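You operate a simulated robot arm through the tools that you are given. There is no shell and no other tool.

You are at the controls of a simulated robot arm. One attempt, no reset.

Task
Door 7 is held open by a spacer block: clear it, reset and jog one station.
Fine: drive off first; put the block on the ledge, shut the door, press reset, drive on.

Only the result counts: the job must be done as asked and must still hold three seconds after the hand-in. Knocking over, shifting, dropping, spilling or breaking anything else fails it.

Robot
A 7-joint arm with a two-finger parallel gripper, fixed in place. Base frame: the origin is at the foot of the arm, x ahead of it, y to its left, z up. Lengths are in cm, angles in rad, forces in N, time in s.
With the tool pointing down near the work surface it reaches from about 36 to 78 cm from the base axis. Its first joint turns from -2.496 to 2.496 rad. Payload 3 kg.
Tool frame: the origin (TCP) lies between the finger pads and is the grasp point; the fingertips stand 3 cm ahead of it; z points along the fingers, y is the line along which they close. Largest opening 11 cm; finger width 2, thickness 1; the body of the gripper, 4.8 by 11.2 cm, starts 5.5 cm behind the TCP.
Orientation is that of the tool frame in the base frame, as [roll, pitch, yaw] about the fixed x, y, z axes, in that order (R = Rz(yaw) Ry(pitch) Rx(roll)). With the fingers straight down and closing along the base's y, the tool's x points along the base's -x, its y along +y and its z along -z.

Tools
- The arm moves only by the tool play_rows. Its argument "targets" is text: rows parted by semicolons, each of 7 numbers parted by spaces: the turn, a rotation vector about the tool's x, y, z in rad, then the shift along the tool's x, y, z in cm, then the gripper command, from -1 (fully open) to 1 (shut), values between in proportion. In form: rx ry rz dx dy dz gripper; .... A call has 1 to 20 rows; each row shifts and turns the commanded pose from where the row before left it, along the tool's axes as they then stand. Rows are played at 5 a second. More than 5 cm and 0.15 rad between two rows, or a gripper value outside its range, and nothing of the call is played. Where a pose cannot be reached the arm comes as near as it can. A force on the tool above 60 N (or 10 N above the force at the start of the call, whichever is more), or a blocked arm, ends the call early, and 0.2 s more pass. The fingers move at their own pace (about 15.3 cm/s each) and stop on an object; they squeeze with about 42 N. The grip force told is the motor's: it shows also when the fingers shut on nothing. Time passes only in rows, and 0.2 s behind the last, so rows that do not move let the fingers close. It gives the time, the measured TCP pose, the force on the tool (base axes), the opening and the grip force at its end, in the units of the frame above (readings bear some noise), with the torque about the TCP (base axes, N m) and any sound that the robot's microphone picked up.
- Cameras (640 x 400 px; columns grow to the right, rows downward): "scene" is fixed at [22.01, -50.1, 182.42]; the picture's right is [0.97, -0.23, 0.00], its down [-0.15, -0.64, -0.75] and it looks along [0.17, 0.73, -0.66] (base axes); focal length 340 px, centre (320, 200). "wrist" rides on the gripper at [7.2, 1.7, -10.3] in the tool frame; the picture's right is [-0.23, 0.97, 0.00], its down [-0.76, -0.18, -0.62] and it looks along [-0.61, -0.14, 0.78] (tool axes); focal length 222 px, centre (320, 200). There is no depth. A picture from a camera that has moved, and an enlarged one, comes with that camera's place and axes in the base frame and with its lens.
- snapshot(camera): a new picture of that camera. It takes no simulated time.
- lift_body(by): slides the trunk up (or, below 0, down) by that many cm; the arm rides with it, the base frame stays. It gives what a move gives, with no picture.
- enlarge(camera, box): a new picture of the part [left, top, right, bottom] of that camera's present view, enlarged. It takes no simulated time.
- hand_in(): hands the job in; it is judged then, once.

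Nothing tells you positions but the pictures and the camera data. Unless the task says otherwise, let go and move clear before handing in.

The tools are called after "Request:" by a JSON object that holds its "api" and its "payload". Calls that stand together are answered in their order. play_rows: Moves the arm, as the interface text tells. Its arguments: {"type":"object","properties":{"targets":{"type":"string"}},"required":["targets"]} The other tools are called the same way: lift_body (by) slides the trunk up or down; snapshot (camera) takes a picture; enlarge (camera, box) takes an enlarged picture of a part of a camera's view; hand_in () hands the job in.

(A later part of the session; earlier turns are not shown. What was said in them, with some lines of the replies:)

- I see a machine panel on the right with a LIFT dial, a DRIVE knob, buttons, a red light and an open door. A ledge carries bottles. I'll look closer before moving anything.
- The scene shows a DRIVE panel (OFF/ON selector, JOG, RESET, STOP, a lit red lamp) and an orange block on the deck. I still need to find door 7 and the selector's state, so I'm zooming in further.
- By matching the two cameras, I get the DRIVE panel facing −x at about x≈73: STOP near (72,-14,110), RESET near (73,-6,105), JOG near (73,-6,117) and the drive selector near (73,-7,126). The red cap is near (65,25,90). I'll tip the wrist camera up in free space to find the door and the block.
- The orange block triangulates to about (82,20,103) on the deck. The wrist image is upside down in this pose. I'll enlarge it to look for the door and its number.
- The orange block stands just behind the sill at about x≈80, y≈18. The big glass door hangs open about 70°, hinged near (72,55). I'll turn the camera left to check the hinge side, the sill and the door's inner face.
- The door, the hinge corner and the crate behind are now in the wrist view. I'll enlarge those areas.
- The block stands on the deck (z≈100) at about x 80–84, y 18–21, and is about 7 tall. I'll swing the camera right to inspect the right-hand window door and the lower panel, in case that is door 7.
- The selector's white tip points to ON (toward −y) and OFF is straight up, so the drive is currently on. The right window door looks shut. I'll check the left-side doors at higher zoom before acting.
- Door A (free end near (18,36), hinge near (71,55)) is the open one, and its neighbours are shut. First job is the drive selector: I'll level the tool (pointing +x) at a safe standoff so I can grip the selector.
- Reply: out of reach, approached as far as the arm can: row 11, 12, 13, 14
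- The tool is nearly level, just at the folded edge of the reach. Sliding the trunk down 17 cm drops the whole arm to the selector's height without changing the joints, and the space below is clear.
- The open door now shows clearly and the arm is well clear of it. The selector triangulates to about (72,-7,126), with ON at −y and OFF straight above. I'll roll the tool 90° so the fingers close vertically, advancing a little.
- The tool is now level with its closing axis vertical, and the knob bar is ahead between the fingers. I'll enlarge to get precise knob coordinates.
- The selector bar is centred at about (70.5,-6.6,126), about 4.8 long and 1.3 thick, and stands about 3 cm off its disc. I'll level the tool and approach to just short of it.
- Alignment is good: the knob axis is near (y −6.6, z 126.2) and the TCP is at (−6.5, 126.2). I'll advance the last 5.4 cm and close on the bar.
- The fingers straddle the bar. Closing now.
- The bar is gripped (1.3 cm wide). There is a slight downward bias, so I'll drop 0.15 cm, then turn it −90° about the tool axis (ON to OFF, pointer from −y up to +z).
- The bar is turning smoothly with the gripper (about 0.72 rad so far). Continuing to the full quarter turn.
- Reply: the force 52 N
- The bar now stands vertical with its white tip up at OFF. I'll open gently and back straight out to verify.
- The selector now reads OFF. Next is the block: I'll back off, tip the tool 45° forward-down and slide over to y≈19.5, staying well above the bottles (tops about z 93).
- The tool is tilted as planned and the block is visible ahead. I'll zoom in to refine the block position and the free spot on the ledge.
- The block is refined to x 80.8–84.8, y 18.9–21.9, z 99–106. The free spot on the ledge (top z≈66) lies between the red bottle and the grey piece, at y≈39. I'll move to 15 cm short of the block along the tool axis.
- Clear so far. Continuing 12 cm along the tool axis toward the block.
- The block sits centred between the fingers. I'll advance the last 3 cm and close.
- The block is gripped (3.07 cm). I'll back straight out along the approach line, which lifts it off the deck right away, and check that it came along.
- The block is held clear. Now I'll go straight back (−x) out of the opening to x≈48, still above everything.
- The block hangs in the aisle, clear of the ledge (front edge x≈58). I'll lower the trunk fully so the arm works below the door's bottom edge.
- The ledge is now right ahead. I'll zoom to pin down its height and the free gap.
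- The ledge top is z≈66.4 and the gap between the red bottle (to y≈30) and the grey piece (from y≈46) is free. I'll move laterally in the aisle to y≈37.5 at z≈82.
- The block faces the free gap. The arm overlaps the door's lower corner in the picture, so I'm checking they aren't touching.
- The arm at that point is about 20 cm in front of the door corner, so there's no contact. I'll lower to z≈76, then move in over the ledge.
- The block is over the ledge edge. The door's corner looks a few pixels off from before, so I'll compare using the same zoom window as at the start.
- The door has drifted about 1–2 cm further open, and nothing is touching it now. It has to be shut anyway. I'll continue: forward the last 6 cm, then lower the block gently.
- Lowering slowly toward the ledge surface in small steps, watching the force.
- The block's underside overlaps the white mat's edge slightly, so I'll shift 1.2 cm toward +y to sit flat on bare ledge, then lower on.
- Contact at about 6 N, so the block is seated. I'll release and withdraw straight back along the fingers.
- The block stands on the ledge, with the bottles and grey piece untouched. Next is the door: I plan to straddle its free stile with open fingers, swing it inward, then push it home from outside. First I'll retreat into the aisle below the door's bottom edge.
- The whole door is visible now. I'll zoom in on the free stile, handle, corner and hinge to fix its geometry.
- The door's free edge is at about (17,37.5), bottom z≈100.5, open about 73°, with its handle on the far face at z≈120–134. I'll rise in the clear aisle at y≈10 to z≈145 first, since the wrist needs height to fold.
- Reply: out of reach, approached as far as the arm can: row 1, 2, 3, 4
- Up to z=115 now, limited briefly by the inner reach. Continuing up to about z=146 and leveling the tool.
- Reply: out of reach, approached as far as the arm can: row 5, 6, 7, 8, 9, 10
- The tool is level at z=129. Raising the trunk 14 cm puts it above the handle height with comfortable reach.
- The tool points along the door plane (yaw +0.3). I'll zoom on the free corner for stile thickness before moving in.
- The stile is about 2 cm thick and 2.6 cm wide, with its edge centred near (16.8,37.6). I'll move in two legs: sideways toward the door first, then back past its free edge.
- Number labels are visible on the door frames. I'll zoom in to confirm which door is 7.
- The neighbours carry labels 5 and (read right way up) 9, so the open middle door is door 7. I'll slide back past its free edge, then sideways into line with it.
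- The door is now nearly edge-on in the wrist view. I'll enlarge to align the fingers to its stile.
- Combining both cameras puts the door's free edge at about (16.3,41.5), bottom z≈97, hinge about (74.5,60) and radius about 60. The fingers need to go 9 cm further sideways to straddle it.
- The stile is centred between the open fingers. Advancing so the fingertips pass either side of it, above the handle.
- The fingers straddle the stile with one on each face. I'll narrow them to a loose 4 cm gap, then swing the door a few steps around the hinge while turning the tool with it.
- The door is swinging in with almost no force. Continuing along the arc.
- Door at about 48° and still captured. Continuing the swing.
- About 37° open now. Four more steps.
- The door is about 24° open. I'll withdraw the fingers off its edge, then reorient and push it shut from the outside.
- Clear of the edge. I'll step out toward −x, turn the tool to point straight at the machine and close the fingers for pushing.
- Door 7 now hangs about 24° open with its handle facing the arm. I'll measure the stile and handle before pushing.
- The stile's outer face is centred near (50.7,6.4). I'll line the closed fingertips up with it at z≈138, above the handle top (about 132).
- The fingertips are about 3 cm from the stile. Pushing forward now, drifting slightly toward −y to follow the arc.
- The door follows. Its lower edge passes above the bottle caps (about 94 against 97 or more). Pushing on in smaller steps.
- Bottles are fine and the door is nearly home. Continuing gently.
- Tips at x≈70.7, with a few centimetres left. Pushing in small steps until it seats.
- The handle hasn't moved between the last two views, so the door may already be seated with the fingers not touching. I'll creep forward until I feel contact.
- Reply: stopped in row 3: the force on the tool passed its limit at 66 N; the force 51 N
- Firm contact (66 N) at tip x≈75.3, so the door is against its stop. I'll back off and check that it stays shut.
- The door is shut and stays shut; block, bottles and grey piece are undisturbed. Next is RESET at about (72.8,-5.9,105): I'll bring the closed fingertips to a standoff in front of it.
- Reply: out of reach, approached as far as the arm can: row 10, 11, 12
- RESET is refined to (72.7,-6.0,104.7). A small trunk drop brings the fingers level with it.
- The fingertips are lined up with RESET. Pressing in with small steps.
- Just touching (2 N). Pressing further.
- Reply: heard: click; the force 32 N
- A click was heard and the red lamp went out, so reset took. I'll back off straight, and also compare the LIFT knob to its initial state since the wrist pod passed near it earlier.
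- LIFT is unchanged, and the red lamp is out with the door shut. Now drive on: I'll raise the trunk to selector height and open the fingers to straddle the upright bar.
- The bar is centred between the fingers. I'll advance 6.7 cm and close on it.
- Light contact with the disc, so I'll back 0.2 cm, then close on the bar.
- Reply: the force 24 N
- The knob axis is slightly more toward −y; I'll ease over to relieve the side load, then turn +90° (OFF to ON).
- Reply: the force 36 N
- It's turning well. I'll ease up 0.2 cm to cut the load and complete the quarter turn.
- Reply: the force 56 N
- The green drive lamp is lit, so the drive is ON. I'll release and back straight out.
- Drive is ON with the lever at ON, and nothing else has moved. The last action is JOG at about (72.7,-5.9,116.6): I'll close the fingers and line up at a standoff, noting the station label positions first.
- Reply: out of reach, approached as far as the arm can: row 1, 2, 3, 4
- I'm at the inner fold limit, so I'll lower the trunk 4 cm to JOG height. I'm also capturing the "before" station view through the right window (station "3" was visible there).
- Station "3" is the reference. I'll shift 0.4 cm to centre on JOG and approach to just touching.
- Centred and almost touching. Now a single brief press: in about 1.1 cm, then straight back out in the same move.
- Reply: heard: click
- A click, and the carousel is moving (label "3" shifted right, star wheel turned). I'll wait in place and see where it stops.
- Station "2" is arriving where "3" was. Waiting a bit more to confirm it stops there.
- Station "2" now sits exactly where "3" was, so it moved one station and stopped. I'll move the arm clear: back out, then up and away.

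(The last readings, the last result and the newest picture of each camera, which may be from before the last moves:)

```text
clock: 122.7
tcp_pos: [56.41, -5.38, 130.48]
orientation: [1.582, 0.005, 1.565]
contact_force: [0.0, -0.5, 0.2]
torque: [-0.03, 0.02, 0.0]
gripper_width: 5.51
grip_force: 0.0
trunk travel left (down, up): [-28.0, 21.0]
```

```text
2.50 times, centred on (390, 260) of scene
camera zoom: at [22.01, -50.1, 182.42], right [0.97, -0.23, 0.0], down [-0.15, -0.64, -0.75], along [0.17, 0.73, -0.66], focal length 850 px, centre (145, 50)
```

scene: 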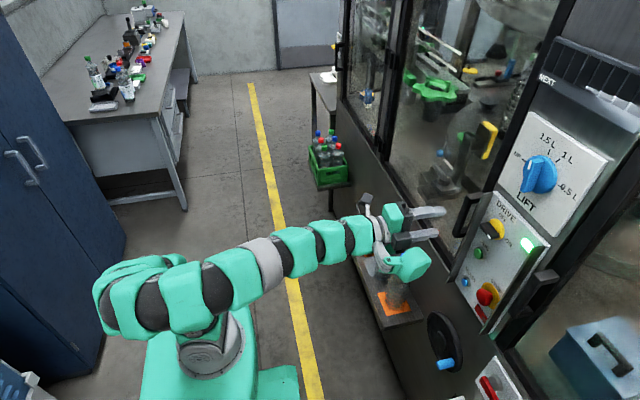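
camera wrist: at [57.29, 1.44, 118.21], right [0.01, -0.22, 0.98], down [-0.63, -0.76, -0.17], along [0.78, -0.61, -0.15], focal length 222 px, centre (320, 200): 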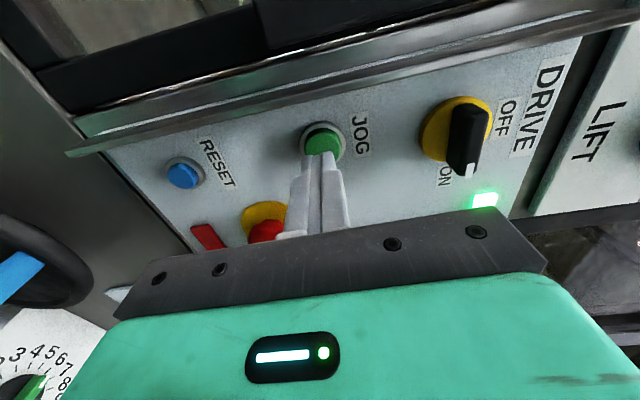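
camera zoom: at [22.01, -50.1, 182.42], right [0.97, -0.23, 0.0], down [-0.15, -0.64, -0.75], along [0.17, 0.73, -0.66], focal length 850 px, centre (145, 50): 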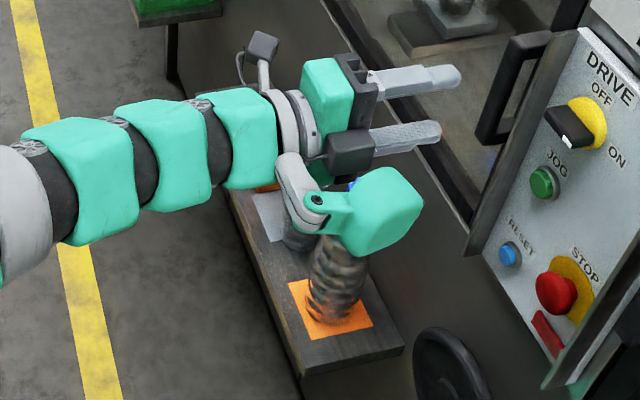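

The carousel is holding at "2", drive lamp green, red lamp off. I'll raise the arm clear of the ledge for a final check of everything.

Request:
{"api": "lift_body", "payload": {"by": 15}}

Request:
{"api": "snapshot", "payload": {"camera": "scene"}}

Request:
{"api": "enlarge", "payload": {"camera": "scene", "box": [320, 160, 480, 340]}}

Request:
{"api": "enlarge", "payload": {"camera": "scene", "box": [420, 80, 640, 400]}}

Request:
{"api": "enlarge", "payload": {"camera": "scene", "box": [340, 60, 520, 260]}}

```text
clock: 124.5
tcp_pos: [56.38, -5.46, 145.46]
orientation: [1.58, 0.005, 1.565]
contact_force: [0.2, -0.2, 0.1]
torque: [0.0, 0.01, -0.02]
gripper_width: 5.51
grip_force: 0.1
trunk travel left (down, up): [-43.0, 6.0]
```

```text
taken
```

scene: 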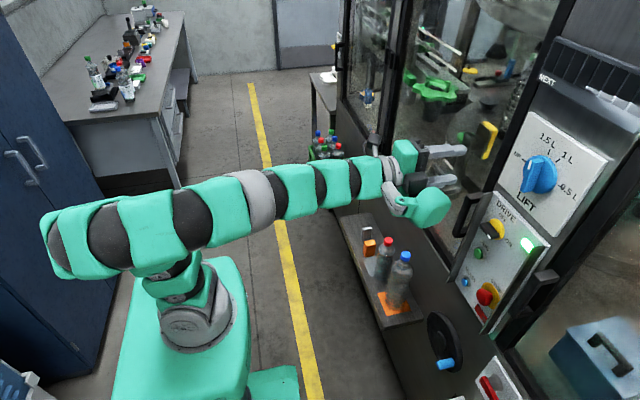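

```text
2.22 times, centred on (400, 250) of scene
camera zoom: at [22.01, -50.1, 182.42], right [0.97, -0.23, 0.0], down [-0.15, -0.64, -0.75], along [0.17, 0.73, -0.66], focal length 756 px, centre (142, 89)
```

zoom: 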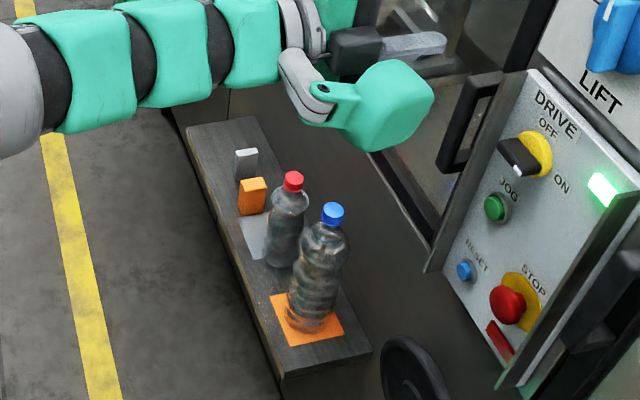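

```text
1.25 times, centred on (530, 240) of scene
camera zoom: at [22.01, -50.1, 182.42], right [0.97, -0.23, 0.0], down [-0.15, -0.64, -0.75], along [0.17, 0.73, -0.66], focal length 425 px, centre (58, 150)
```

zoom: 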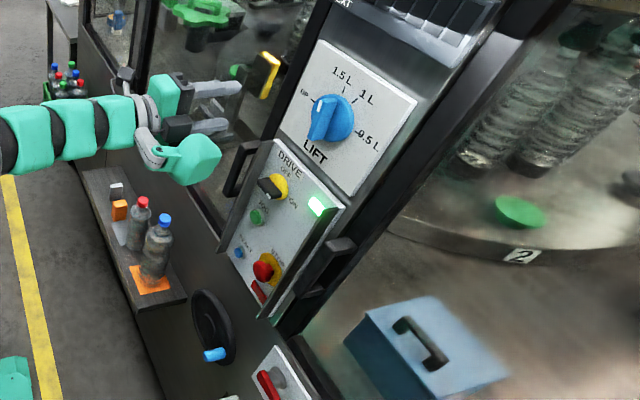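

```text
2.00 times, centred on (430, 160) of scene
camera zoom: at [22.01, -50.1, 182.42], right [0.97, -0.23, 0.0], down [-0.15, -0.64, -0.75], along [0.17, 0.73, -0.66], focal length 680 px, centre (100, 280)
```

zoom: 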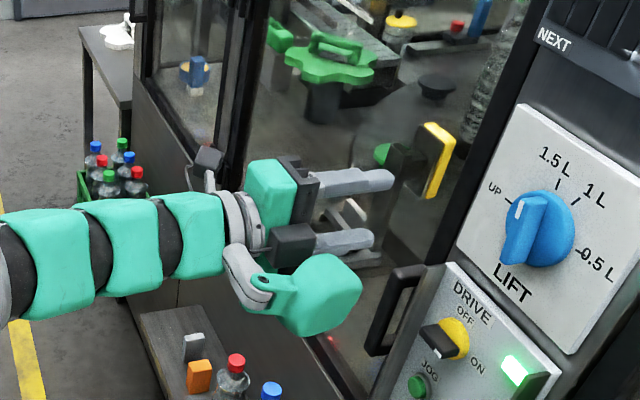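

Final state: the orange block stands on the ledge, door 7 is shut, the red lamp is out after reset, and the drive is ON with its green lamp lit. The carousel rests exactly one station on (2 where 3 was). The bottles and grey piece are standing untouched and the arm is clear with an empty gripper, so I'm handing in.

Request:
{"api": "hand_in", "payload": {}}

```text
The job is handed in.
```

Door 7 is shut, the machine is reset, the drive is back on, and the carousel has moved one station. I've handed the job in; no verdict has come back yet.

1. **Drive off:** I turned the selector from ON to OFF before reaching inside.
2. **Block:** I took the orange block off the deck and stood it on the ledge, between the red-capped bottle and the grey piece.
3. **Door:** I swung door 7 closed and pushed it against its stop. It stayed shut when I backed away.
4. **Reset:** I pressed RESET; it clicked and the red lamp went out.
5. **Drive on:** I turned the selector back to ON and the green lamp lit.
6. **Jog:** I pressed JOG once. Station 2 stopped where station 3 had been and was still there a few seconds later.

I couldn't see a number on the open door itself. I took it as door 7 because the doors on either side read 5 and 9.

While I was placing the block, the open door drifted a centimetre or two further open, and I don't know why.

In the final pictures, the bottles, the grey piece and the LIFT knob were as they were at the start. The handwheel below the panel turned along with the carousel. The gripper is empty and clear of the machine.
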